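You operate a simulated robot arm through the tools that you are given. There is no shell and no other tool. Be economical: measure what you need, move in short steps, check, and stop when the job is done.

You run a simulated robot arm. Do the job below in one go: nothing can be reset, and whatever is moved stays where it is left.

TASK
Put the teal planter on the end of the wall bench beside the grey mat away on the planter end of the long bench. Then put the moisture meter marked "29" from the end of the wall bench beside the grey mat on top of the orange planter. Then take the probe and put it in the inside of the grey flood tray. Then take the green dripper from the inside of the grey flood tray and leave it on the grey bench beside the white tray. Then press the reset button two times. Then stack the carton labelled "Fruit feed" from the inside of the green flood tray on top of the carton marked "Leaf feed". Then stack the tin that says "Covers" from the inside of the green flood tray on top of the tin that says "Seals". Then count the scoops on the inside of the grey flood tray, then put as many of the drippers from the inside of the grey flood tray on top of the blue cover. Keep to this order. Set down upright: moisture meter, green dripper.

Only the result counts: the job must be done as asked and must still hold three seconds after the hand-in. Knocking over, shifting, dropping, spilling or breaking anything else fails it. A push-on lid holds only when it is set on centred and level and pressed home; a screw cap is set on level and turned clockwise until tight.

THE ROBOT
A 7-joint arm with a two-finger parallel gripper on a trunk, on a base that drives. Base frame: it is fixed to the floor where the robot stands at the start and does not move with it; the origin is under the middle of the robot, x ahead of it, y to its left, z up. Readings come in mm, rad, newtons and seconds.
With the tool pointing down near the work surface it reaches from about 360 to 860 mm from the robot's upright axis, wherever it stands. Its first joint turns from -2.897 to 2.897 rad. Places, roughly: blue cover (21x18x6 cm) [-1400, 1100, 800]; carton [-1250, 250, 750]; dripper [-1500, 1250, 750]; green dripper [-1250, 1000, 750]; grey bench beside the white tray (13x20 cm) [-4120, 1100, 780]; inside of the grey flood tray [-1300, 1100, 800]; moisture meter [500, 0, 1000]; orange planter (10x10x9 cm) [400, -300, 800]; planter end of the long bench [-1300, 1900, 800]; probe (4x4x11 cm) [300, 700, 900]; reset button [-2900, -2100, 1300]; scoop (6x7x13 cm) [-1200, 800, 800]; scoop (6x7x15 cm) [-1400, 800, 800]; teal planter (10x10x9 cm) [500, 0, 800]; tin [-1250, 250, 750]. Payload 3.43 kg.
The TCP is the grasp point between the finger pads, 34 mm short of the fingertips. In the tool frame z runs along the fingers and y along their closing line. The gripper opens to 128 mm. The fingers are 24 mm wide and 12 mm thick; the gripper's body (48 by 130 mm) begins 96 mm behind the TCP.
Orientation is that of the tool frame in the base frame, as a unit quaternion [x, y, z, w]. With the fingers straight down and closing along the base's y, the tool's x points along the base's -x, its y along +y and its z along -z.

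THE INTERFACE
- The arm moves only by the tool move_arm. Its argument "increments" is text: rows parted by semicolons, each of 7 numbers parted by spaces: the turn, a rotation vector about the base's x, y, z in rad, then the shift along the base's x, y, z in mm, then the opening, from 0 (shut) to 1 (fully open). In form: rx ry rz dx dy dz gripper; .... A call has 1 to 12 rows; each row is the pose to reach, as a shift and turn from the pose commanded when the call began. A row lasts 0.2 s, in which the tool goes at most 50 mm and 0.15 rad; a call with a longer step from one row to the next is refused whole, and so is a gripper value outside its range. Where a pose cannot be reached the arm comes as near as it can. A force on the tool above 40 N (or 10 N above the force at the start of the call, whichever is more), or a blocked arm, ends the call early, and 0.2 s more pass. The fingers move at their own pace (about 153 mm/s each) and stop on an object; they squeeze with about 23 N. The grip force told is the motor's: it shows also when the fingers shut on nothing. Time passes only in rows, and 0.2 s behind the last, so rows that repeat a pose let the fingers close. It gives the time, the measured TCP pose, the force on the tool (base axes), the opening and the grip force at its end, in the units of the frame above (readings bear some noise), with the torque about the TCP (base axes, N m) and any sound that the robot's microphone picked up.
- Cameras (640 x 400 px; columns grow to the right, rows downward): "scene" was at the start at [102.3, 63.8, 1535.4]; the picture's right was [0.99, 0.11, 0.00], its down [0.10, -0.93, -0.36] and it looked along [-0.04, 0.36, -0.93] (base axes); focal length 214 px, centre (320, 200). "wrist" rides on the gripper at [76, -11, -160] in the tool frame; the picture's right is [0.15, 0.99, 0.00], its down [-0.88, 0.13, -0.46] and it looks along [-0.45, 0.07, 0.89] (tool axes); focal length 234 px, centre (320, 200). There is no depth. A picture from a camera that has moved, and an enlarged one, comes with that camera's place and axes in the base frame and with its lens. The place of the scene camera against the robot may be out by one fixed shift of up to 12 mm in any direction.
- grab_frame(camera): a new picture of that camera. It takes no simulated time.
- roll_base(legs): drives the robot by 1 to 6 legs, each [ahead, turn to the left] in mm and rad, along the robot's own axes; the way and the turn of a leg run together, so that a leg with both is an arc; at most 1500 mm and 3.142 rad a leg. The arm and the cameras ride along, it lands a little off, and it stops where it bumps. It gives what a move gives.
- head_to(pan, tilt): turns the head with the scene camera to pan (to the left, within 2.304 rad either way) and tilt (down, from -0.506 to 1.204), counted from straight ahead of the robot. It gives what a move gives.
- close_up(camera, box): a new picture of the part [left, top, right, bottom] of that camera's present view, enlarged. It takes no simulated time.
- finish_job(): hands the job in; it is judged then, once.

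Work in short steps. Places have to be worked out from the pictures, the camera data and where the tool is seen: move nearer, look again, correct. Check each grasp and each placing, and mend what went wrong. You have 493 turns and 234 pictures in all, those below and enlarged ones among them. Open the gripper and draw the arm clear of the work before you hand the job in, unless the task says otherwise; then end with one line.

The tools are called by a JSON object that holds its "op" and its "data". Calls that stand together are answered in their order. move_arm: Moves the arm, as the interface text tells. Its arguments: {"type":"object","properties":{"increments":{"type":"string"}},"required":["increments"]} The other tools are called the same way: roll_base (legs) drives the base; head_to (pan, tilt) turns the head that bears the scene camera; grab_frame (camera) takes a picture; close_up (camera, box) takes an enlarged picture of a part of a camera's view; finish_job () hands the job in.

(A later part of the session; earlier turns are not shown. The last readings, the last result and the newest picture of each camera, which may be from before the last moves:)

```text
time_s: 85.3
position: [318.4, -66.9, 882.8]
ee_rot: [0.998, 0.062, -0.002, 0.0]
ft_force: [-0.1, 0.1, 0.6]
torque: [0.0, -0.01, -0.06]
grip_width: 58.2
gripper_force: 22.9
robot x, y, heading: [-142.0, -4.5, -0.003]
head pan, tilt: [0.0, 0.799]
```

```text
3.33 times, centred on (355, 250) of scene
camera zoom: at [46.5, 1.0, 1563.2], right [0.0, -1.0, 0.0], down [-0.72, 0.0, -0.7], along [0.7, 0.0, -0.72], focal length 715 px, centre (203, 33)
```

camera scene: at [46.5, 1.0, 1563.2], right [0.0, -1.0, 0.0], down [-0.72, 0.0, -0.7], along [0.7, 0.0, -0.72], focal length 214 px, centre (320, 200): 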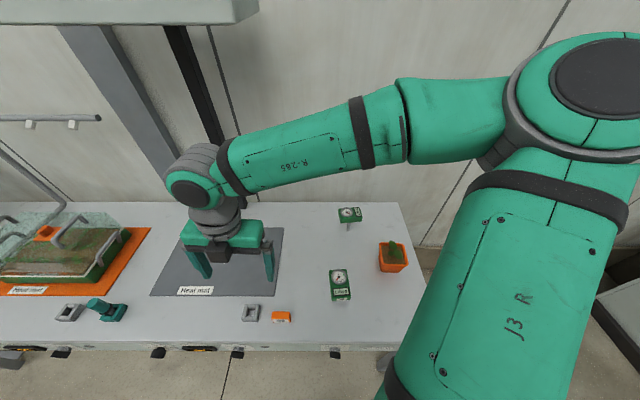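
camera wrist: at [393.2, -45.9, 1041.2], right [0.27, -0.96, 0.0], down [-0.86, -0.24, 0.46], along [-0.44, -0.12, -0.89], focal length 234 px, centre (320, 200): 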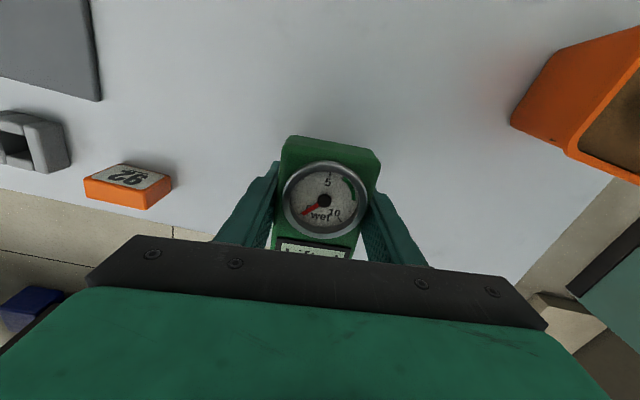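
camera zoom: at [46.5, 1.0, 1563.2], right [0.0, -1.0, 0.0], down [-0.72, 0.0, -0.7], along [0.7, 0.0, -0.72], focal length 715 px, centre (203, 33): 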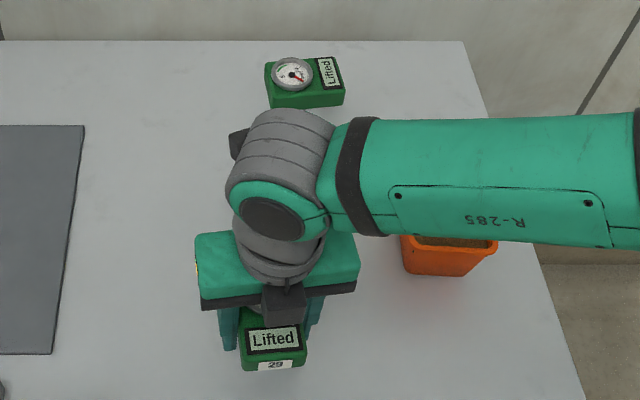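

Gripped at 58 mm. Lift straight up and look at the stem.

{"op": "move_arm", "data": {"increments": "0 0 0 0 0 15 0; 0 0 0 0 0 45 0; 0 0 0 0 0 90 0; 0 0 0 0 0 140 0; 0 0 0 0 0 180 0; 0 0 0 0 0 180 0"}}

{"op": "grab_frame", "data": {"camera": "scene"}}

{"op": "grab_frame", "data": {"camera": "wrist"}}

```text
time_s: 86.7
position: [320.4, -64.7, 1065.2]
ee_rot: [0.998, 0.062, -0.001, -0.001]
ft_force: [0.5, 0.7, 0.0]
torque: [0.0, 0.0, 0.0]
grip_width: 58.1
gripper_force: 22.9
robot x, y, heading: [-144.3, -9.3, -0.006]
head pan, tilt: [0.0, 0.799]
```

```text
193 pictures are left
camera scene: at [46.5, 1.0, 1563.2], right [0.0, -1.0, 0.0], down [-0.72, 0.0, -0.7], along [0.7, 0.0, -0.72], focal length 214 px, centre (320, 200)
```

scene: 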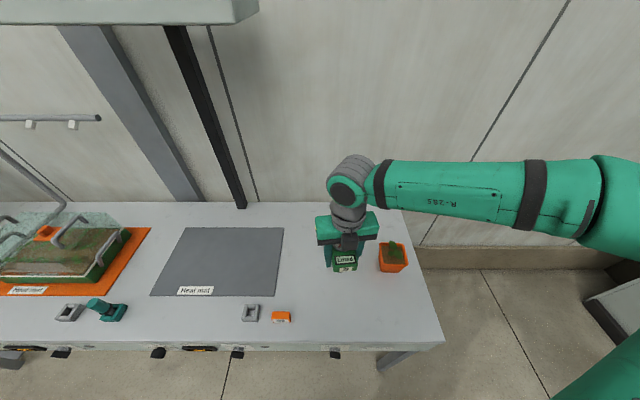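

```text
192 pictures are left
camera wrist: at [396.7, -42.8, 1223.7], right [0.27, -0.96, 0.0], down [-0.86, -0.24, 0.46], along [-0.44, -0.12, -0.89], focal length 234 px, centre (320, 200)
```

wrist: 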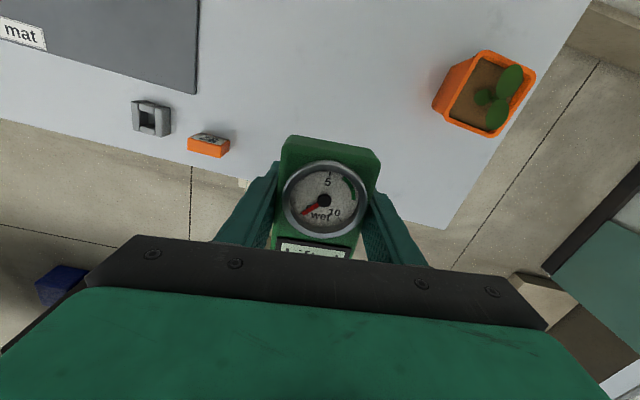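

Held firmly. I carry it above the orange planter (~(442,-260)) at this height and look.

{"op": "move_arm", "data": {"increments": "0 0 0 25 -40 0 0; 0 0 0 50 -80 0 0; 0 0 0 75 -120 0 0; 0 0 0 100 -160 0 0; 0 0 0 122 -195 0 0; 0 0 0 122 -195 0 0; 0 0 0 122 -195 0 0"}}

{"op": "close_up", "data": {"camera": "scene", "box": [320, 180, 480, 300]}}

{"op": "grab_frame", "data": {"camera": "wrist"}}

```text
time_s: 88.3
position: [446.5, -261.1, 1067.3]
ee_rot: [0.998, 0.062, -0.002, 0.0]
ft_force: [0.2, -0.1, -1.2]
torque: [0.01, -0.02, 0.02]
grip_width: 57.8
gripper_force: 22.8
robot x, y, heading: [-141.1, -5.2, -0.002]
head pan, tilt: [0.0, 0.799]
```

```text
3.33 times, centred on (400, 240) of scene
camera zoom: at [46.5, 0.9, 1563.2], right [0.0, -1.0, 0.0], down [-0.72, 0.0, -0.7], along [0.7, 0.0, -0.72], focal length 715 px, centre (53, 67)
```

zoom: 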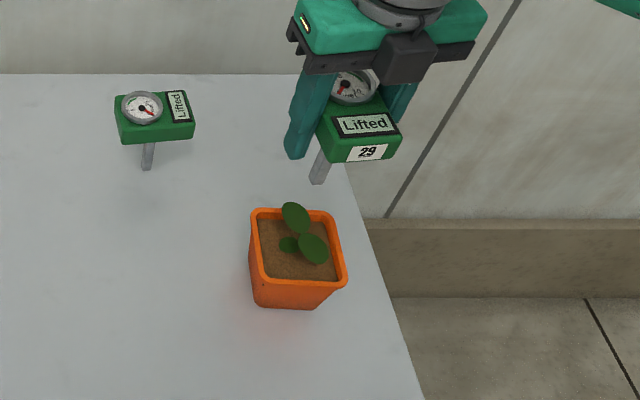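

```text
190 pictures are left
camera wrist: at [520.8, -239.8, 1226.9], right [0.27, -0.96, 0.0], down [-0.86, -0.24, 0.46], along [-0.44, -0.12, -0.89], focal length 234 px, centre (320, 200)
```

wrist: 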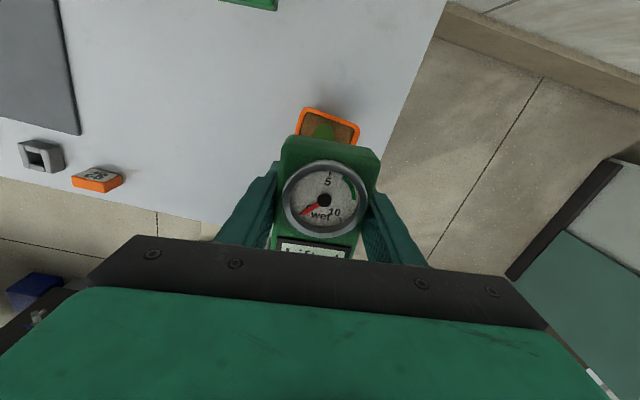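

The stem is under the body centre. The plant sits in the middle of the soil, so I aim for the free soil toward the robot-left and descend to hover.

{"op": "move_arm", "data": {"increments": "0 0 0 -13 6 0 0; 0 0 0 -26 12 0 0; 0 0 0 -26 12 -40 0; 0 0 0 -26 12 -75 0; 0 0 0 -26 12 -75 0; 0 0 0 -26 12 -75 0"}}

{"op": "close_up", "data": {"camera": "scene", "box": [340, 210, 440, 290]}}

```text
time_s: 89.7
position: [416.1, -251.1, 993.4]
ee_rot: [0.998, 0.062, -0.002, 0.0]
ft_force: [0.2, -0.1, -2.0]
torque: [-0.01, 0.01, -0.01]
grip_width: 58.1
gripper_force: 23.0
robot x, y, heading: [-146.8, -10.4, -0.002]
head pan, tilt: [0.0, 0.799]
```

```text
5.00 times, centred on (390, 250) of scene
camera zoom: at [46.5, 0.9, 1563.2], right [0.0, -1.0, 0.0], down [-0.72, 0.0, -0.7], along [0.7, 0.0, -0.72], focal length 1072 px, centre (-30, -50)
```

zoom: 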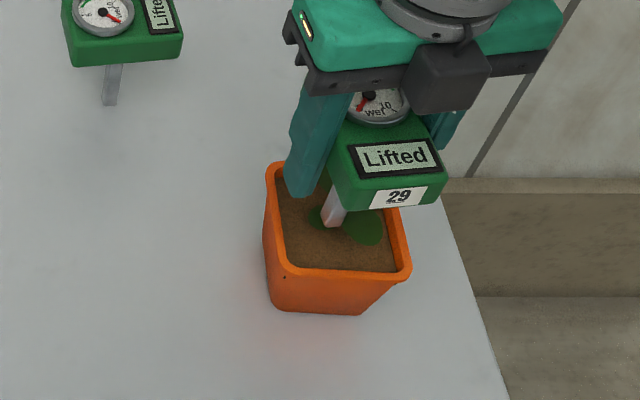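

Stem tip is over free soil near (422,-243). Lower slowly, feeling for contact.

{"op": "move_arm", "data": {"increments": "0 0 0 0 0 -10 0; 0 0 0 0 0 -20 0; 0 0 0 0 0 -26 0; 0 0 0 0 0 -31 0; 0 0 0 0 0 -35 0; 0 0 0 0 0 -39 0; 0 0 0 0 0 -43 0; 0 0 0 0 0 -46 0; 0 0 0 0 0 -46 0"}}

{"op": "close_up", "data": {"camera": "scene", "box": [340, 210, 440, 290]}}

```text
time_s: 91.7
position: [414.5, -248.7, 944.1]
ee_rot: [0.998, 0.062, -0.001, 0.001]
ft_force: [2.4, -3.8, 24.0]
torque: [-0.27, -0.19, 0.01]
grip_width: 57.9
gripper_force: 22.7
robot x, y, heading: [-141.3, -7.9, -0.002]
head pan, tilt: [0.0, 0.799]
```

```text
5.00 times, centred on (390, 250) of scene
camera zoom: at [46.0, 1.1, 1563.2], right [0.0, -1.0, 0.0], down [-0.72, 0.0, -0.7], along [0.7, 0.0, -0.72], focal length 1072 px, centre (-30, -50)
```

zoom: 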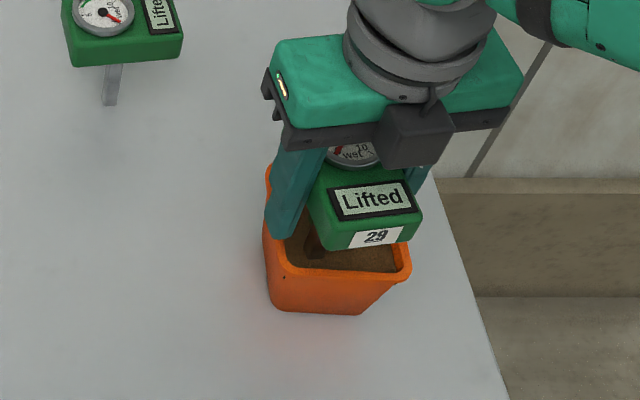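

Contact at TCP z=945: the soil is solid, and the load passes straight through the stem. I ease off the pressure before release.

{"op": "move_arm", "data": {"increments": "0 0 0 0 0 1 0; 0 0 0 0 0 1.5 0; 0 0 0 0 0 1.5 0"}}

```text
time_s: 92.5
position: [415.4, -248.0, 944.1]
ee_rot: [0.998, 0.062, -0.003, -0.001]
ft_force: [-0.2, 0.5, -1.0]
torque: [0.02, 0.03, -0.02]
grip_width: 57.6
gripper_force: 22.6
robot x, y, heading: [-144.4, -3.8, -0.005]
head pan, tilt: [0.0, 0.799]
```

{"op": "move_arm", "data": {"increments": "0 0 0 0 0 -0.5 0; 0 0 0 0 0 -0.8 0; 0 0 0 0 0 -0.8 0"}}

```text
time_s: 93.3
position: [415.9, -248.5, 943.3]
ee_rot: [0.998, 0.062, -0.002, 0.0]
ft_force: [0.2, 0.7, -1.2]
torque: [0.02, -0.03, -0.02]
grip_width: 57.2
gripper_force: 23.2
robot x, y, heading: [-142.1, -7.9, -0.005]
head pan, tilt: [0.0, 0.799]
```

{"op": "move_arm", "data": {"increments": "0 0 0 0 0 -0.6 0; 0 0 0 0 0 -0.6 0; 0 0 0 0 0 -0.6 0"}}

```text
time_s: 94.1
position: [414.9, -249.8, 943.8]
ee_rot: [0.998, 0.061, -0.001, 0.0]
ft_force: [2.4, 1.1, 7.3]
torque: [0.04, -0.1, 0.0]
grip_width: 57.4
gripper_force: 22.7
robot x, y, heading: [-143.0, -8.5, -0.006]
head pan, tilt: [0.0, 0.799]
```

Light contact (7 N). Open slowly, then see whether it stands before leaving.

{"op": "move_arm", "data": {"increments": "0 0 0 0 0 0 0.46; 0 0 0 0 0 0 0.48; 0 0 0 0 0 0 0.5; 0 0 0 0 0 0 0.5"}}

{"op": "close_up", "data": {"camera": "scene", "box": [340, 210, 440, 290]}}

{"op": "grab_frame", "data": {"camera": "wrist"}}

```text
time_s: 95.1
position: [415.1, -247.9, 942.7]
ee_rot: [0.998, 0.062, -0.002, -0.001]
ft_force: [0.4, 0.0, -0.4]
torque: [-0.02, 0.01, 0.01]
grip_width: 64.0
gripper_force: 0.1
robot x, y, heading: [-144.7, -6.5, 0.001]
head pan, tilt: [0.0, 0.799]
```

```text
5.00 times, centred on (390, 250) of scene
camera zoom: at [46.5, 0.9, 1563.2], right [0.0, -1.0, 0.0], down [-0.72, 0.0, -0.7], along [0.7, 0.0, -0.72], focal length 1072 px, centre (-30, -50)
```

zoom: 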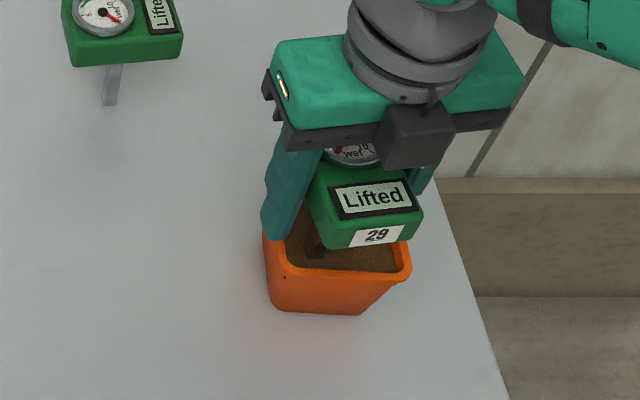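

```text
186 pictures are left
camera wrist: at [490.1, -227.1, 1102.8], right [0.27, -0.96, 0.0], down [-0.86, -0.24, 0.46], along [-0.44, -0.12, -0.89], focal length 234 px, centre (320, 200)
```

wrist: 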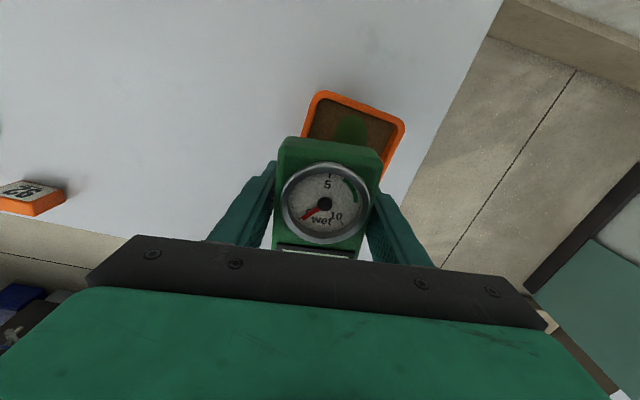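

It stands with the fingers just off it. I wait a second, open further gradually and check again.

{"op": "move_arm", "data": {"increments": "0 0 0 0 0 0 0.52; 0 0 0 0 0 0 0.55; 0 0 0 0 0 0 0.58; 0 0 0 0 0 0 0.6; 0 0 0 0 0 0 0.6; 0 0 0 0 0 0 0.6"}}

{"op": "close_up", "data": {"camera": "scene", "box": [340, 210, 440, 290]}}

```text
time_s: 96.5
position: [415.5, -248.9, 943.0]
ee_rot: [0.998, 0.062, -0.002, -0.001]
ft_force: [0.2, -0.7, -0.1]
torque: [0.03, -0.01, -0.01]
grip_width: 77.2
gripper_force: 0.1
robot x, y, heading: [-144.1, -5.8, -0.0]
head pan, tilt: [0.0, 0.799]
```

```text
5.00 times, centred on (390, 250) of scene
camera zoom: at [46.5, 0.9, 1563.2], right [0.0, -1.0, 0.0], down [-0.72, 0.0, -0.7], along [0.7, 0.0, -0.72], focal length 1072 px, centre (-30, -50)
```

zoom: 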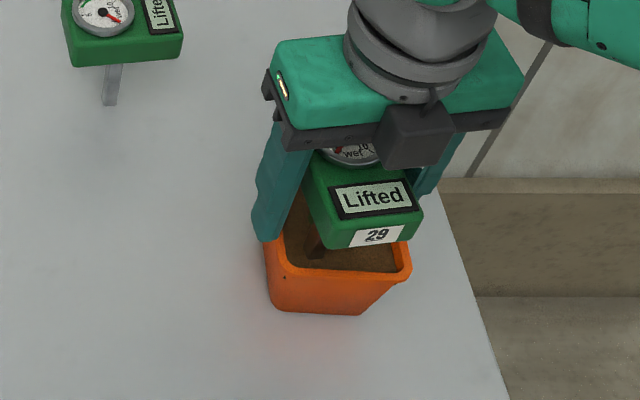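

Stable. I raise straight up.

{"op": "move_arm", "data": {"increments": "0 0 0 0 0 25 0.65; 0 0 0 0 0 65 0.8; 0 0 0 0 0 110 1; 0 0 0 0 0 155 1; 0 0 0 -40 30 175 1; 0 0 0 -80 60 180 1; 0 0 0 -80 60 180 1"}}

{"op": "grab_frame", "data": {"camera": "scene"}}

```text
refused: row 5 steps farther than a row can; nothing moved
```

```text
184 pictures are left
camera scene: at [46.5, 0.9, 1563.2], right [0.0, -1.0, 0.0], down [-0.72, 0.0, -0.7], along [0.7, 0.0, -0.72], focal length 214 px, centre (320, 200)
```

scene: 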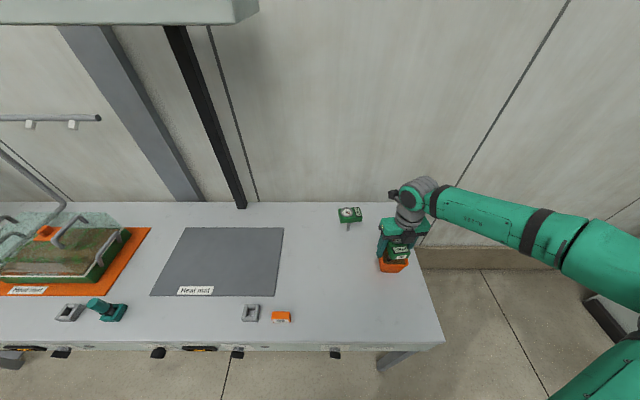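

One step was too long; I redo the rise with shorter steps.

{"op": "move_arm", "data": {"increments": "0 0 0 0 0 25 0.65; 0 0 0 0 0 65 0.8; 0 0 0 0 0 110 1; 0 0 0 0 0 155 1; 0 0 0 0 0 180 1; 0 0 0 -25 20 180 1; 0 0 0 -60 50 180 1; 0 0 0 -90 80 180 1; 0 0 0 -90 80 180 1"}}

{"op": "close_up", "data": {"camera": "scene", "box": [320, 190, 460, 300]}}

{"op": "close_up", "data": {"camera": "scene", "box": [0, 200, 180, 370]}}

```text
time_s: 98.5
position: [325.8, -166.6, 1126.4]
ee_rot: [0.998, 0.063, -0.002, 0.0]
ft_force: [0.6, -1.0, -0.1]
torque: [-0.01, -0.03, 0.01]
grip_width: 128.0
gripper_force: 0.1
robot x, y, heading: [-141.6, -6.2, -0.005]
head pan, tilt: [0.0, 0.799]
```

```text
3.64 times, centred on (390, 245) of scene
camera zoom: at [46.5, 0.9, 1563.2], right [0.0, -1.0, 0.0], down [-0.72, 0.0, -0.7], along [0.7, 0.0, -0.72], focal length 780 px, centre (66, 36)
```

zoom: 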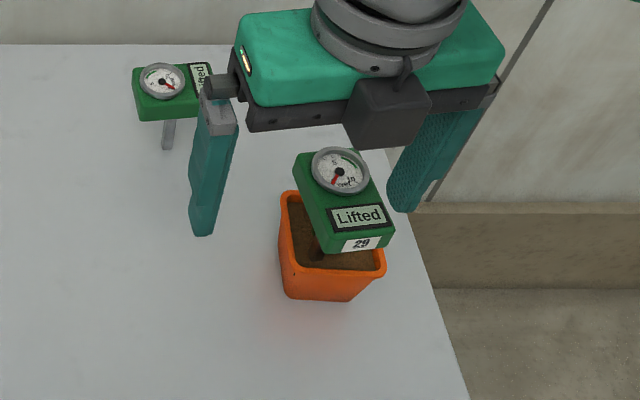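

```text
2.35 times, centred on (90, 285) of scene
camera zoom: at [46.5, 0.9, 1563.2], right [0.0, -1.0, 0.0], down [-0.72, 0.0, -0.7], along [0.7, 0.0, -0.72], focal length 505 px, centre (861, 0)
```

zoom: 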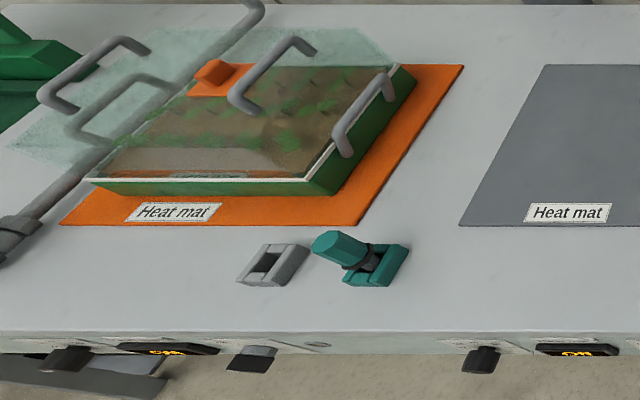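

Meter stands upright on the orange planter. Next the probe at about (267,660); I reposition the base in front of it.

{"op": "roll_base", "data": {"legs": [[-220, 0], [0, 1.571], [620, 0], [0, -1.571]]}}

{"op": "grab_frame", "data": {"camera": "scene"}}

```text
time_s: 112.0
position: [110.4, 472.4, 1126.4]
ee_rot: [0.998, 0.07, -0.001, 0.0]
ft_force: [0.0, 0.7, 0.2]
torque: [0.01, 0.0, 0.02]
grip_width: 128.0
gripper_force: 0.1
robot x, y, heading: [-362.9, 627.7, 0.015]
head pan, tilt: [0.0, 0.799]
```

```text
181 pictures are left
camera scene: at [-172.9, 636.8, 1563.2], right [0.01, -1.0, 0.0], down [-0.72, -0.01, -0.7], along [0.7, 0.01, -0.72], focal length 214 px, centre (320, 200)
```

scene: 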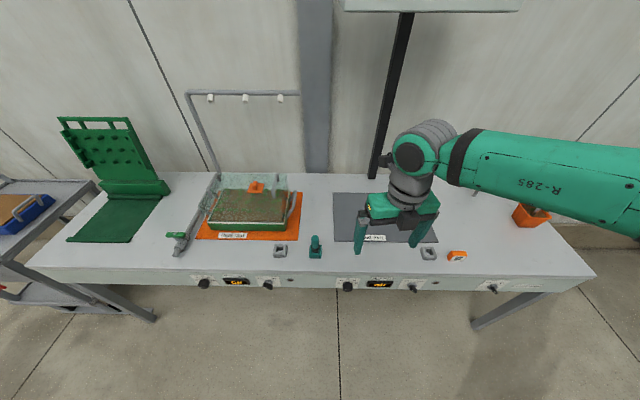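

{"op": "roll_base", "data": {"legs": [[190, -0.015]]}}

{"op": "close_up", "data": {"camera": "scene", "box": [240, 230, 400, 330]}}

```text
time_s: 113.5
position: [294.3, 467.0, 1126.2]
ee_rot: [0.998, 0.064, -0.002, 0.0]
ft_force: [0.1, 0.2, -0.6]
torque: [0.01, -0.01, -0.03]
grip_width: 127.7
gripper_force: 0.1
robot x, y, heading: [-174.4, 628.1, 0.001]
head pan, tilt: [0.0, 0.799]
```

```text
4.00 times, centred on (320, 280) of scene
camera zoom: at [14.2, 635.1, 1563.2], right [0.0, -1.0, 0.0], down [-0.72, 0.0, -0.7], along [0.7, 0.0, -0.72], focal length 858 px, centre (320, -120)
```

zoom: 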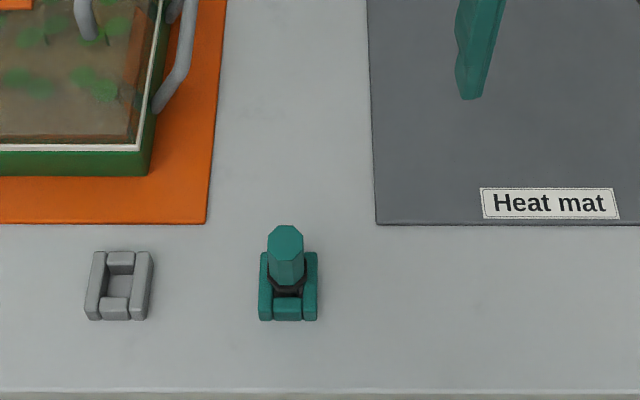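

The probe is an octagonal handle standing in a teal socket. I move the tool above it and take a wrist view.

{"op": "move_arm", "data": {"increments": "0 0 0 -4 45 0 1; 0 0 -0.06 -8 90 -20 1; 0 0 -0.13 -12 135 -50 1; 0 0 -0.13 -16 180 -70 1; 0 0 -0.13 -16 185 -76 1; 0 0 -0.13 -16 185 -76 1"}}

{"op": "grab_frame", "data": {"camera": "wrist"}}

```text
refused: row 3 steps farther than a row can; nothing moved
```

```text
179 pictures are left
camera wrist: at [369.6, 488.9, 1285.3], right [0.27, -0.96, 0.0], down [-0.86, -0.24, 0.46], along [-0.44, -0.12, -0.89], focal length 234 px, centre (320, 200)
```

wrist: 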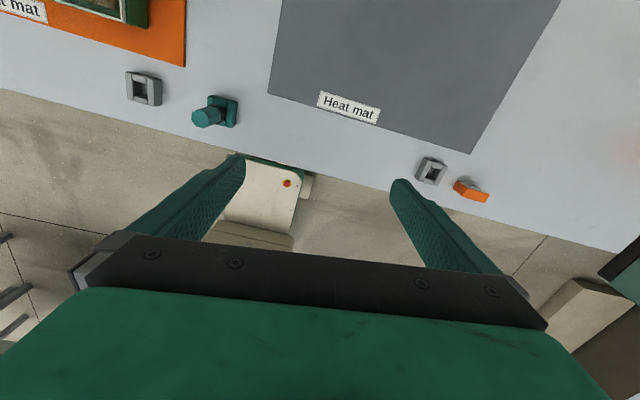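

Triangulated probe top: (270,652,910). Move above with shorter steps.

{"op": "move_arm", "data": {"increments": "0 0 -0.03 -4 35 -15 1; 0 0 -0.06 -8 70 -30 1; 0 0 -0.1 -12 105 -50 1; 0 0 -0.13 -16 140 -70 1; 0 0 -0.13 -20 170 -90 1; 0 0 -0.13 -24 185 -106 1; 0 0 -0.13 -24 185 -106 1; 0 0 -0.13 -24 185 -106 1"}}

{"op": "grab_frame", "data": {"camera": "wrist"}}

```text
time_s: 115.3
position: [273.7, 653.6, 1018.4]
ee_rot: [1.0, -0.001, -0.001, 0.001]
ft_force: [0.0, -0.2, -0.3]
torque: [-0.03, 0.02, -0.01]
grip_width: 128.0
gripper_force: 0.0
robot x, y, heading: [-177.6, 630.1, -0.002]
head pan, tilt: [0.0, 0.799]
```

```text
178 pictures are left
camera wrist: at [350.0, 665.2, 1178.1], right [0.14, -0.99, 0.0], down [-0.88, -0.13, 0.46], along [-0.45, -0.07, -0.89], focal length 234 px, centre (320, 200)
```

wrist: 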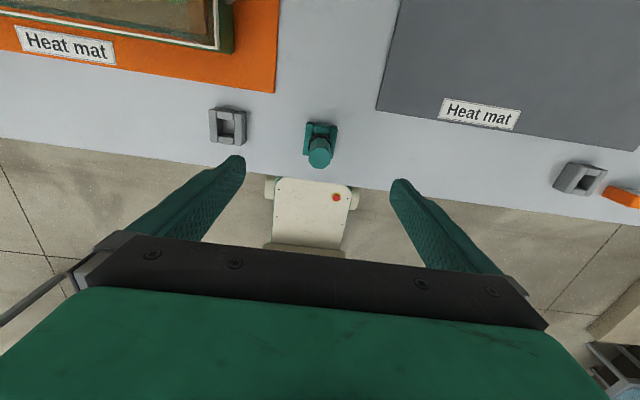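

Aligned. Open width fine; descend to z≈890 and grip.

{"op": "move_arm", "data": {"increments": "0 0 0 0 -1 -45 1; 0 0 0 0 -1 -90 0.8; 0 0 0 0 -1 -120 0.6; 0 0 0 0 -1 -128 0.6; 0 0 0 0 -1 -128 0.4; 0 0 0 0 -1 -128 0.2; 0 0 0 0 -1 -128 0; 0 0 0 0 -1 -128 0; 0 0 0 0 -1 -128 0"}}

{"op": "grab_frame", "data": {"camera": "wrist"}}

{"op": "close_up", "data": {"camera": "scene", "box": [240, 210, 400, 310]}}

```text
time_s: 117.3
position: [270.4, 652.2, 895.7]
ee_rot: [1.0, -0.002, -0.003, -0.001]
ft_force: [-0.3, 0.4, 0.3]
torque: [-0.02, 0.01, 0.01]
grip_width: 26.4
gripper_force: 22.8
robot x, y, heading: [-175.1, 625.5, 0.002]
head pan, tilt: [0.0, 0.799]
```

```text
177 pictures are left
camera wrist: at [347.7, 664.1, 1054.6], right [0.14, -0.99, 0.0], down [-0.88, -0.13, 0.46], along [-0.45, -0.07, -0.89], focal length 234 px, centre (320, 200)
```

wrist: 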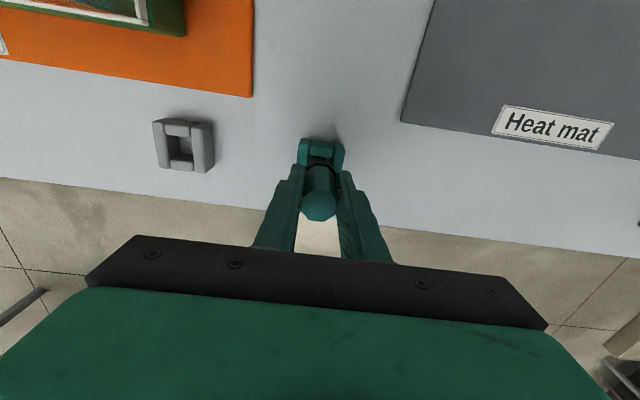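

```text
4.00 times, centred on (320, 260) of scene
camera zoom: at [14.3, 635.1, 1563.2], right [0.0, -1.0, 0.0], down [-0.72, 0.0, -0.7], along [0.7, 0.0, -0.72], focal length 858 px, centre (320, -40)
```

zoom: 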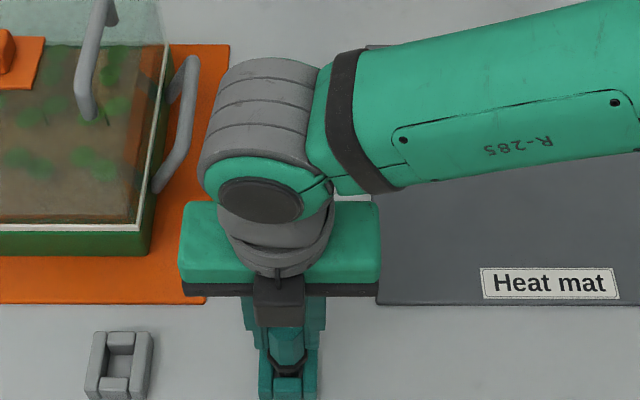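

Gripped at 26 mm. Pull straight up slowly.

{"op": "move_arm", "data": {"increments": "0 0 0 0 0 5 0; 0 0 0 0 0 12 0; 0 0 0 0 0 20 0; 0 0 0 0 0 30 0; 0 0 0 0 0 45 0; 0 0 0 0 0 70 0; 0 0 0 0 0 110 0; 0 0 0 0 0 150 0; 0 0 0 0 0 190 0; 0 0 0 0 0 230 0; 0 0 0 0 0 230 0"}}

{"op": "grab_frame", "data": {"camera": "wrist"}}

{"op": "close_up", "data": {"camera": "scene", "box": [240, 190, 400, 300]}}

```text
time_s: 119.7
position: [270.3, 653.7, 1120.1]
ee_rot: [1.0, -0.001, -0.002, -0.002]
ft_force: [-0.4, 0.0, 0.3]
torque: [0.0, 0.0, 0.02]
grip_width: 26.5
gripper_force: 22.6
robot x, y, heading: [-176.8, 625.9, -0.004]
head pan, tilt: [0.0, 0.799]
```

```text
175 pictures are left
camera wrist: at [348.5, 664.2, 1280.1], right [0.14, -0.99, 0.0], down [-0.88, -0.13, 0.46], along [-0.46, -0.06, -0.89], focal length 234 px, centre (320, 200)
```

wrist: 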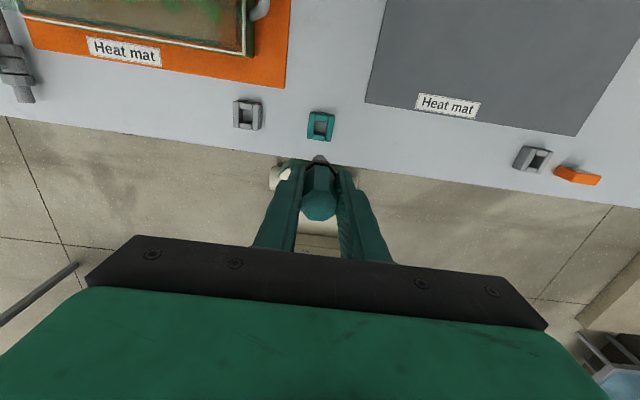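

```text
3.64 times, centred on (320, 245) of scene
camera zoom: at [14.2, 635.1, 1563.2], right [0.0, -1.0, 0.0], down [-0.72, 0.0, -0.7], along [0.7, 0.0, -0.72], focal length 780 px, centre (320, 36)
```

zoom: 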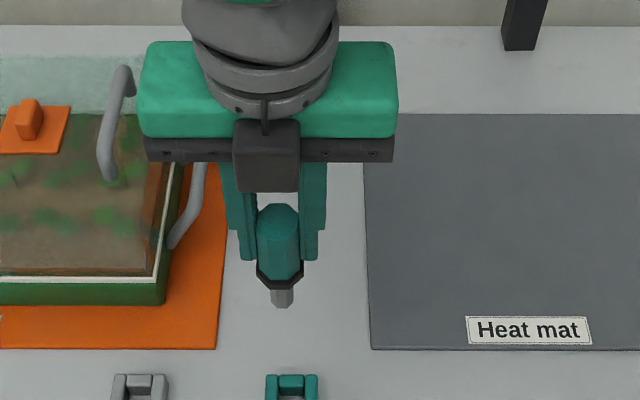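

Probe is out (short prong below handle). I'll lay it in the grey tray with the tool tilted. Drive round to the long bench, facing the grey tray.

{"op": "roll_base", "data": {"legs": [[-200, 0], [0, 1.571], [600, 0], [0, 1.571]]}}

{"op": "head_to", "data": {"pan": 0.0, "tilt": 0.7}}

{"op": "grab_frame", "data": {"camera": "scene"}}

```text
time_s: 132.9
position: [-804.9, 1227.1, 1120.2]
ee_rot: [0.031, 1.0, -0.002, 0.003]
ft_force: [0.1, -0.2, -0.2]
torque: [0.01, 0.01, -0.01]
grip_width: 26.5
gripper_force: 22.9
robot x, y, heading: [-360.3, 1228.3, 3.085]
head pan, tilt: [0.0, 0.799]
```

```text
time_s: 133.6
position: [-804.9, 1227.1, 1119.5]
ee_rot: [0.03, 1.0, -0.003, 0.003]
ft_force: [-0.2, 0.0, -0.7]
torque: [0.01, 0.0, 0.02]
grip_width: 26.5
gripper_force: 22.8
robot x, y, heading: [-361.2, 1226.0, 3.084]
head pan, tilt: [0.0, 0.7]
```

```text
173 pictures are left
camera scene: at [-544.2, 1246.6, 1571.4], right [0.06, 1.0, 0.0], down [0.64, -0.04, -0.76], along [-0.76, 0.04, -0.64], focal length 214 px, centre (320, 200)
```

scene: 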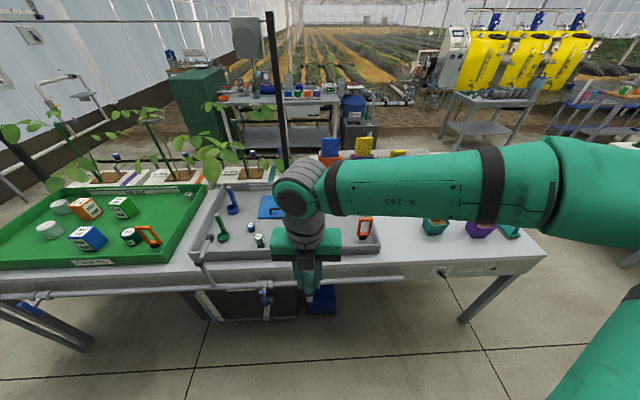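

{"op": "roll_base", "data": {"legs": [[270, 0.057]]}}

{"op": "grab_frame", "data": {"camera": "scene"}}

```text
time_s: 135.5
position: [-1078.2, 1209.2, 1120.6]
ee_rot: [0.001, 1.0, -0.001, 0.003]
ft_force: [0.0, 0.0, 0.1]
torque: [-0.03, 0.0, -0.03]
grip_width: 26.3
gripper_force: 22.6
robot x, y, heading: [-631.0, 1236.6, -3.141]
head pan, tilt: [0.0, 0.7]
```

```text
172 pictures are left
camera scene: at [-818.0, 1243.3, 1571.4], right [0.0, 1.0, 0.0], down [0.64, 0.0, -0.77], along [-0.77, 0.0, -0.64], focal length 214 px, centre (320, 200)
```

scene: 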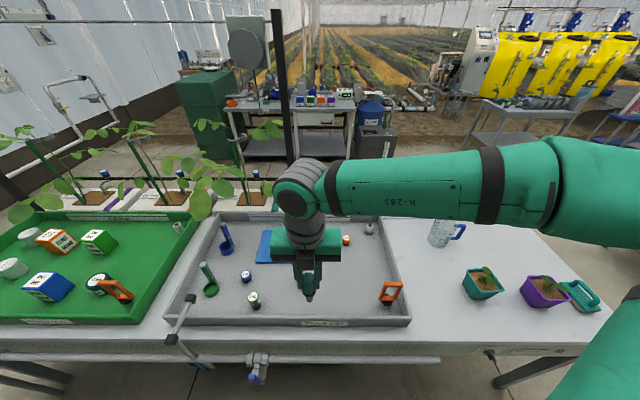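

Free tray floor lies around (-1230,1355). I move there at height while tilting the tool outward about 1.1 rad.

{"op": "move_arm", "data": {"increments": "0 0 0 -15 30 0 0; 0 0.1 0 -35 65 0 0; 0 0.24 0 -55 100 -10 0; 0 0.38 0 -80 125 -25 0; 0 0.52 0 -105 142 -45 0; 0 0.66 0 -130 142 -70 0; 0 0.8 0 -150 142 -95 0; 0 0.94 0 -152 142 -120 0; 0 1.08 0 -152 142 -140 0; 0 1.13 0 -152 142 -150 0; 0 1.13 0 -152 142 -150 0; 0 1.13 0 -152 142 -150 0"}}

{"op": "grab_frame", "data": {"camera": "scene"}}

{"op": "grab_frame", "data": {"camera": "wrist"}}

```text
time_s: 138.1
position: [-1230.6, 1350.9, 971.0]
ee_rot: [-0.001, 0.846, -0.003, -0.533]
ft_force: [0.2, -0.4, -0.3]
torque: [-0.01, 0.01, -0.02]
grip_width: 26.3
gripper_force: 23.0
robot x, y, heading: [-635.8, 1235.3, -3.139]
head pan, tilt: [0.0, 0.7]
```

```text
171 pictures are left
camera scene: at [-817.9, 1243.3, 1571.4], right [0.0, 1.0, 0.0], down [0.64, 0.0, -0.77], along [-0.77, 0.0, -0.64], focal length 214 px, centre (320, 200)
```

scene: 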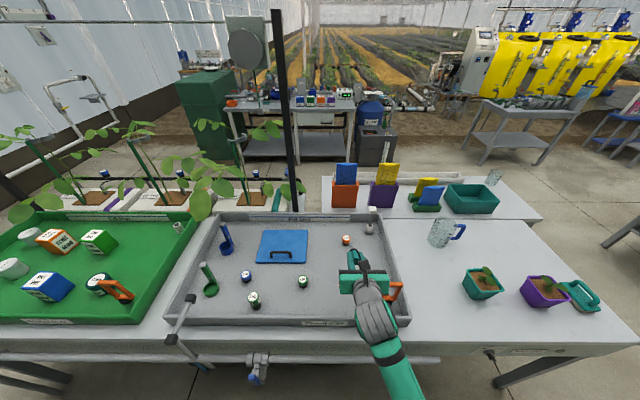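

```text
170 pictures are left
camera wrist: at [-1118.7, 1341.5, 1108.7], right [-0.07, 0.99, 0.13], down [0.79, 0.13, -0.6], along [-0.61, 0.06, -0.79], focal length 234 px, centre (320, 200)
```

wrist: 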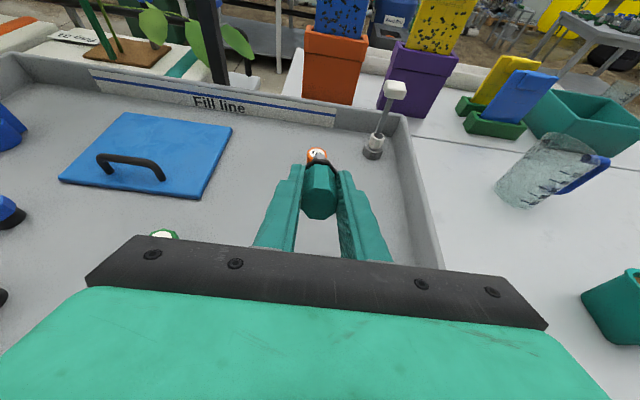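

Pose reached; lower toward the tray floor stepwise.

{"op": "move_arm", "data": {"increments": "0 0 0 0 0 -40 0; 0 0 0 0 0 -80 0; 0 0 0 0 0 -100 0; 0 0 0 0 0 -110 0; 0 0 0 0 0 -118 0; 0 0 0 0 0 -124 0; 0 0 0 0 0 -130 0; 0 0 0 0 0 -136 0; 0 0 0 0 0 -142 0; 0 0 0 0 0 -142 0"}}

{"op": "grab_frame", "data": {"camera": "scene"}}

```text
time_s: 140.1
position: [-1231.5, 1350.9, 836.4]
ee_rot: [0.0, 0.843, -0.001, -0.538]
ft_force: [-1.2, 0.6, 2.9]
torque: [-0.1, -0.34, -0.01]
grip_width: 26.0
gripper_force: 23.3
robot x, y, heading: [-630.9, 1232.6, -3.138]
head pan, tilt: [0.0, 0.7]
stopped in row 9: the force on the tool passed its limit at 48 N (the readings are from after the stop); the commanded pose is now the measured one
```

```text
169 pictures are left
camera scene: at [-818.0, 1243.3, 1571.4], right [0.0, 1.0, 0.0], down [0.64, 0.0, -0.77], along [-0.77, 0.0, -0.64], focal length 214 px, centre (320, 200)
```

scene: 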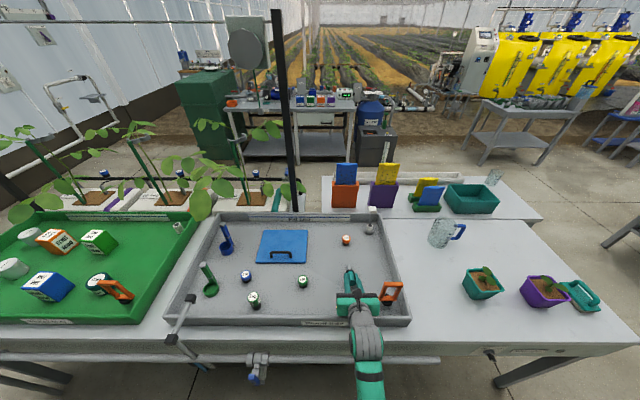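

Tip touches the tray floor. Open moderately and retreat upward.

{"op": "move_arm", "data": {"increments": "0 0 0 0 0 1 0.1; 0 0 0 0 0 1 0.3; 0 0 0 0 0 1 0.45; 0 0 0 0 0 1 0.45; 0 0 0 5 0 20 0.45; 0 0 0 10 0 50 0.45; 0 0 0 10 0 95 0.45; 0 0 0 10 0 140 0.45; 0 0 0 10 0 140 0.45"}}

{"op": "close_up", "data": {"camera": "scene", "box": [160, 200, 420, 340]}}

{"op": "grab_frame", "data": {"camera": "wrist"}}

```text
time_s: 142.1
position: [-1221.8, 1347.8, 980.3]
ee_rot: [0.0, 0.843, -0.002, -0.538]
ft_force: [-0.4, 0.3, -0.7]
torque: [0.03, 0.01, 0.01]
grip_width: 57.5
gripper_force: 0.1
robot x, y, heading: [-631.1, 1235.3, -3.14]
head pan, tilt: [0.0, 0.7]
```

```text
2.46 times, centred on (290, 270) of scene
camera zoom: at [-817.9, 1243.3, 1571.4], right [0.0, 1.0, 0.0], down [0.64, 0.0, -0.77], along [-0.77, 0.0, -0.64], focal length 528 px, centre (394, 28)
```

zoom: 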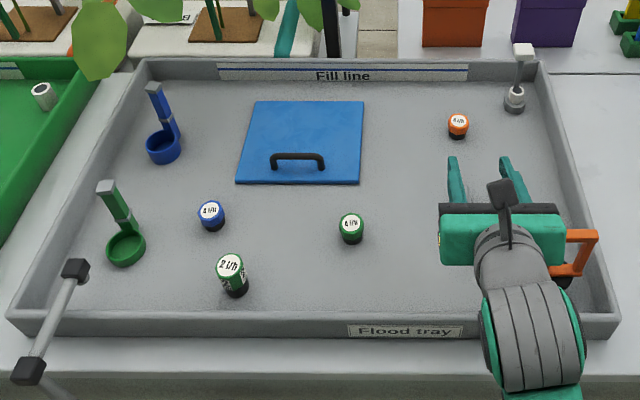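

```text
167 pictures are left
camera wrist: at [-1108.2, 1338.4, 1116.3], right [-0.06, 0.99, 0.13], down [0.78, 0.13, -0.61], along [-0.62, 0.06, -0.78], focal length 234 px, centre (320, 200)
```

wrist: 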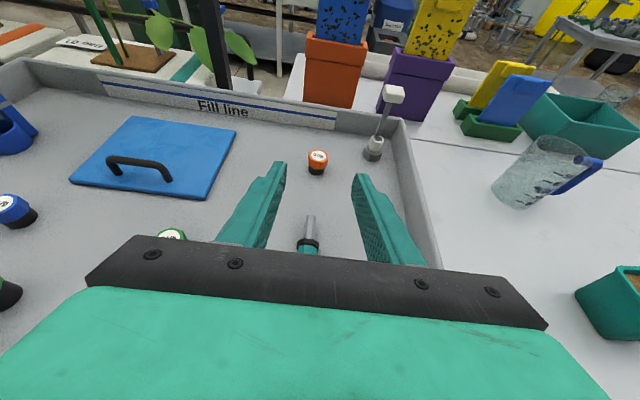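

The probe lies in the tray. I zoom in on the two green drippers to tell them apart.

{"op": "close_up", "data": {"camera": "scene", "box": [200, 260, 320, 330]}}

```text
5.33 times, centred on (260, 295) of scene
camera zoom: at [-817.9, 1243.3, 1571.4], right [0.0, 1.0, 0.0], down [0.64, 0.0, -0.77], along [-0.77, 0.0, -0.64], focal length 1144 px, centre (640, -307)
```

zoom: 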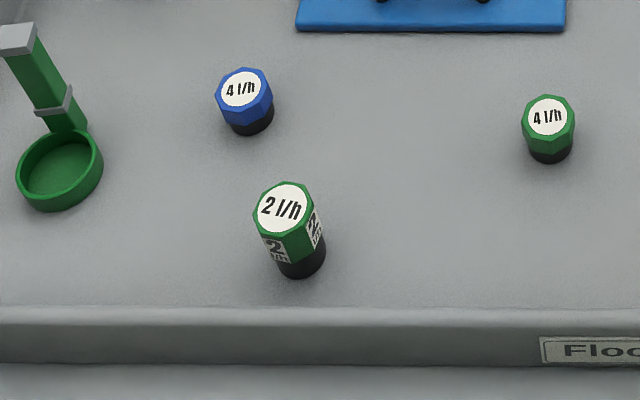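

The tall 2 l/h one matches the listed place of the "green dripper" best. I straighten the tool and go above it.

{"op": "move_arm", "data": {"increments": "0 -0.142 0 0 0 30 0.5; 0 -0.284 0 0 -40 50 0.6; 0 -0.426 0 10 -85 60 0.7; 0 -0.568 0 20 -130 60 0.8; 0 -0.71 0 30 -175 60 0.9; 0 -0.852 0 40 -220 50 1; 0 -0.994 0 50 -265 45 1; 0 -1.136 0 57 -305 40 1; 0 -1.136 0 57 -330 30 1; 0 -1.136 0 57 -330 20 1; 0 -1.136 0 57 -330 20 1"}}

{"op": "grab_frame", "data": {"camera": "wrist"}}

{"op": "grab_frame", "data": {"camera": "scene"}}

```text
time_s: 144.5
position: [-1165.6, 1021.1, 998.9]
ee_rot: [0.0, 1.0, -0.001, 0.0]
ft_force: [0.7, -0.1, -0.1]
torque: [-0.01, 0.03, 0.01]
grip_width: 128.1
gripper_force: 0.1
robot x, y, heading: [-629.1, 1236.0, -3.146]
head pan, tilt: [0.0, 0.7]
```

```text
165 pictures are left
camera wrist: at [-1240.6, 1011.3, 1159.0], right [-0.14, 0.99, 0.0], down [0.88, 0.13, 0.46], along [0.45, 0.06, -0.89], focal length 234 px, centre (320, 200)
```

wrist: 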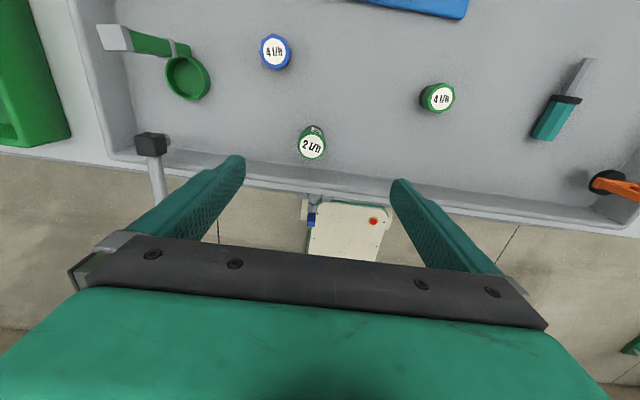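

```text
164 pictures are left
camera scene: at [-818.1, 1243.3, 1571.4], right [0.0, 1.0, 0.0], down [0.64, 0.0, -0.77], along [-0.77, 0.0, -0.64], focal length 214 px, centre (320, 200)
```

scene: 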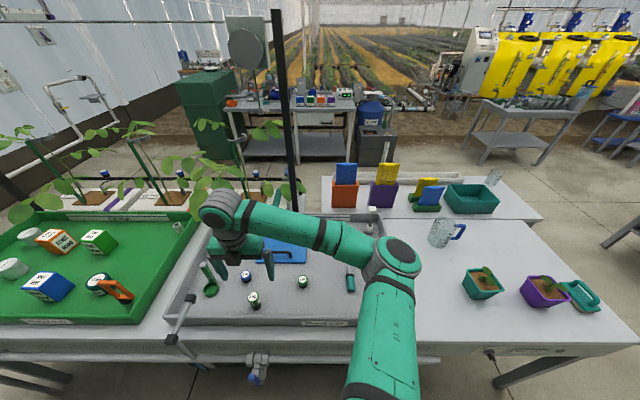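

Dripper axis at (-1164,1011), top ≈865. Descend to z≈847 with fingers partly open and grip.

{"op": "move_arm", "data": {"increments": "0 0 0 1 -10 -30 0.7; 0 0 0 1 -10 -70 0.6; 0 0 0 1 -10 -105 0.6; 0 0 0 1 -10 -135 0.6; 0 0 0 1 -10 -152 0.6; 0 0 0 1 -10 -152 0.4; 0 0 0 1 -10 -152 0.2; 0 0 0 1 -10 -152 0; 0 0 0 1 -10 -152 0; 0 0 0 1 -10 -152 0"}}

{"op": "grab_frame", "data": {"camera": "wrist"}}

```text
time_s: 146.7
position: [-1163.7, 1011.3, 847.5]
ee_rot: [0.001, 1.0, -0.002, 0.0]
ft_force: [1.2, -0.8, 0.3]
torque: [0.03, -0.01, -0.02]
grip_width: 35.5
gripper_force: 23.1
robot x, y, heading: [-628.9, 1237.8, -3.139]
head pan, tilt: [0.0, 0.7]
```

```text
163 pictures are left
camera wrist: at [-1239.1, 1001.3, 1007.1], right [-0.14, 0.99, 0.0], down [0.88, 0.13, 0.46], along [0.45, 0.06, -0.89], focal length 234 px, centre (320, 200)
```

wrist: 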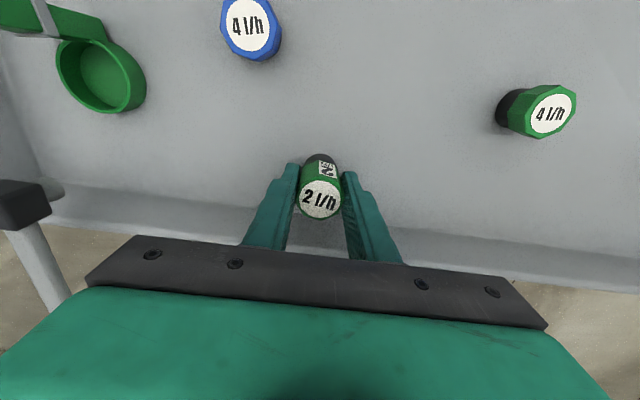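

Gripped. Lift, bring the tool in front of the robot, then survey the way to the grey bench.

{"op": "move_arm", "data": {"increments": "0 0 0 0 0 40 0; 0 0 0 0 0 85 0; 0 0 0 0 0 130 0; 0 0 0 0 0 175 0; 0 0 0 0 0 220 0; 0 0 0 0 30 255 0; 0 0 0 20 70 275 0; 0 0 0 40 110 280 0; 0 0 0 65 150 280 0; 0 0 0 90 190 280 0; 0 0 0 90 215 280 0; 0 0 0 90 215 280 0"}}

{"op": "head_to", "data": {"pan": -0.6, "tilt": 0.35}}

{"op": "grab_frame", "data": {"camera": "scene"}}

{"op": "head_to", "data": {"pan": 0.2, "tilt": 0.3}}

{"op": "grab_frame", "data": {"camera": "scene"}}

```text
time_s: 149.3
position: [-1074.1, 1224.1, 1125.1]
ee_rot: [0.001, 1.0, -0.002, -0.001]
ft_force: [-0.6, -0.2, 0.0]
torque: [-0.01, -0.02, 0.01]
grip_width: 35.5
gripper_force: 23.5
robot x, y, heading: [-630.9, 1235.2, -3.142]
head pan, tilt: [0.0, 0.7]
```

```text
time_s: 150.3
position: [-1075.1, 1224.2, 1124.3]
ee_rot: [0.002, 1.0, -0.002, 0.0]
ft_force: [-0.4, 0.2, 0.0]
torque: [-0.01, 0.0, -0.01]
grip_width: 35.6
gripper_force: 22.8
robot x, y, heading: [-627.7, 1232.9, -3.14]
head pan, tilt: [-0.6, 0.351]
```

```text
162 pictures are left
camera scene: at [-810.0, 1295.9, 1602.8], right [0.56, 0.83, 0.0], down [0.28, -0.19, -0.94], along [-0.78, 0.53, -0.34], focal length 214 px, centre (320, 200)
```

scene: 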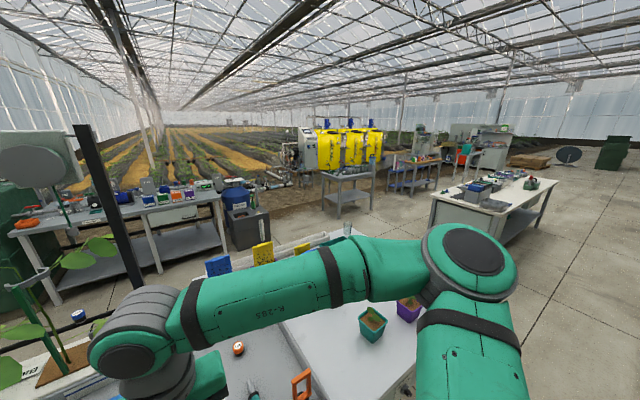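

```text
time_s: 151.4
position: [-1073.3, 1223.8, 1123.3]
ee_rot: [0.001, 1.0, -0.001, 0.0]
ft_force: [0.2, -0.1, -1.0]
torque: [0.02, 0.0, 0.0]
grip_width: 35.5
gripper_force: 23.5
robot x, y, heading: [-633.8, 1235.4, -3.142]
head pan, tilt: [0.201, 0.3]
```

```text
161 pictures are left
camera scene: at [-824.5, 1224.8, 1607.5], right [-0.2, 0.98, 0.0], down [0.29, 0.06, -0.96], along [-0.94, -0.19, -0.3], focal length 214 px, centre (320, 200)
```

scene: 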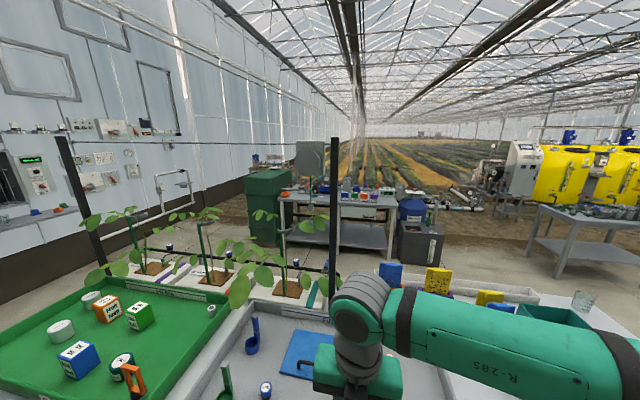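

{"op": "close_up", "data": {"camera": "scene", "box": [260, 160, 460, 280]}}

```text
3.20 times, centred on (360, 220) of scene
camera zoom: at [-824.5, 1224.8, 1607.5], right [-0.2, 0.98, 0.0], down [0.29, 0.06, -0.96], along [-0.94, -0.19, -0.3], focal length 686 px, centre (192, 136)
```

zoom: 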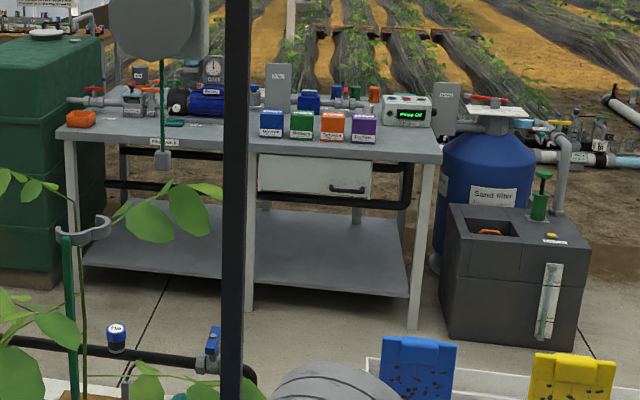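

The bench ahead may be it. I drive around the end of the long bench (via y≈2850) to get nearer.

{"op": "roll_base", "data": {"legs": [[-150, 0], [0, -1.571], [1500, 0], [120, 0], [0, 1.571]]}}

{"op": "head_to", "data": {"pan": 0.3, "tilt": 0.35}}

{"op": "grab_frame", "data": {"camera": "scene"}}

```text
time_s: 169.3
position: [-938.1, 2803.7, 1125.2]
ee_rot: [-0.031, 1.0, -0.002, 0.0]
ft_force: [-0.1, -0.3, -0.2]
torque: [-0.01, 0.01, -0.03]
grip_width: 34.5
gripper_force: 23.0
robot x, y, heading: [-498.5, 2839.4, -3.072]
head pan, tilt: [0.201, 0.3]
```

```text
time_s: 170.0
position: [-937.9, 2802.8, 1125.4]
ee_rot: [-0.03, 1.0, -0.002, -0.001]
ft_force: [-0.6, 0.4, -0.7]
torque: [0.03, -0.03, 0.01]
grip_width: 34.1
gripper_force: 22.5
robot x, y, heading: [-496.5, 2843.5, -3.077]
head pan, tilt: [0.3, 0.351]
```

```text
159 pictures are left
camera scene: at [-685.4, 2811.1, 1602.8], right [-0.36, 0.93, 0.0], down [0.32, 0.12, -0.94], along [-0.88, -0.34, -0.34], focal length 214 px, centre (320, 200)
```

scene: 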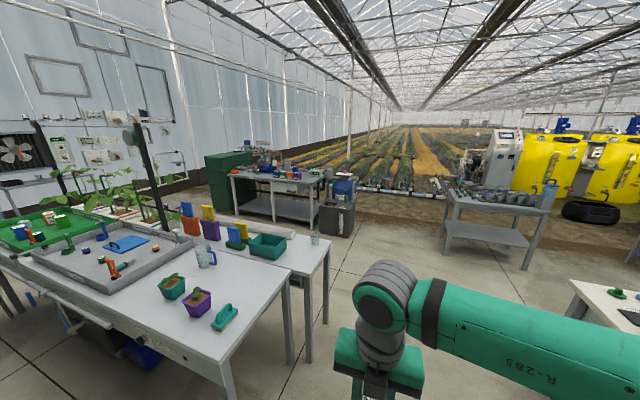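

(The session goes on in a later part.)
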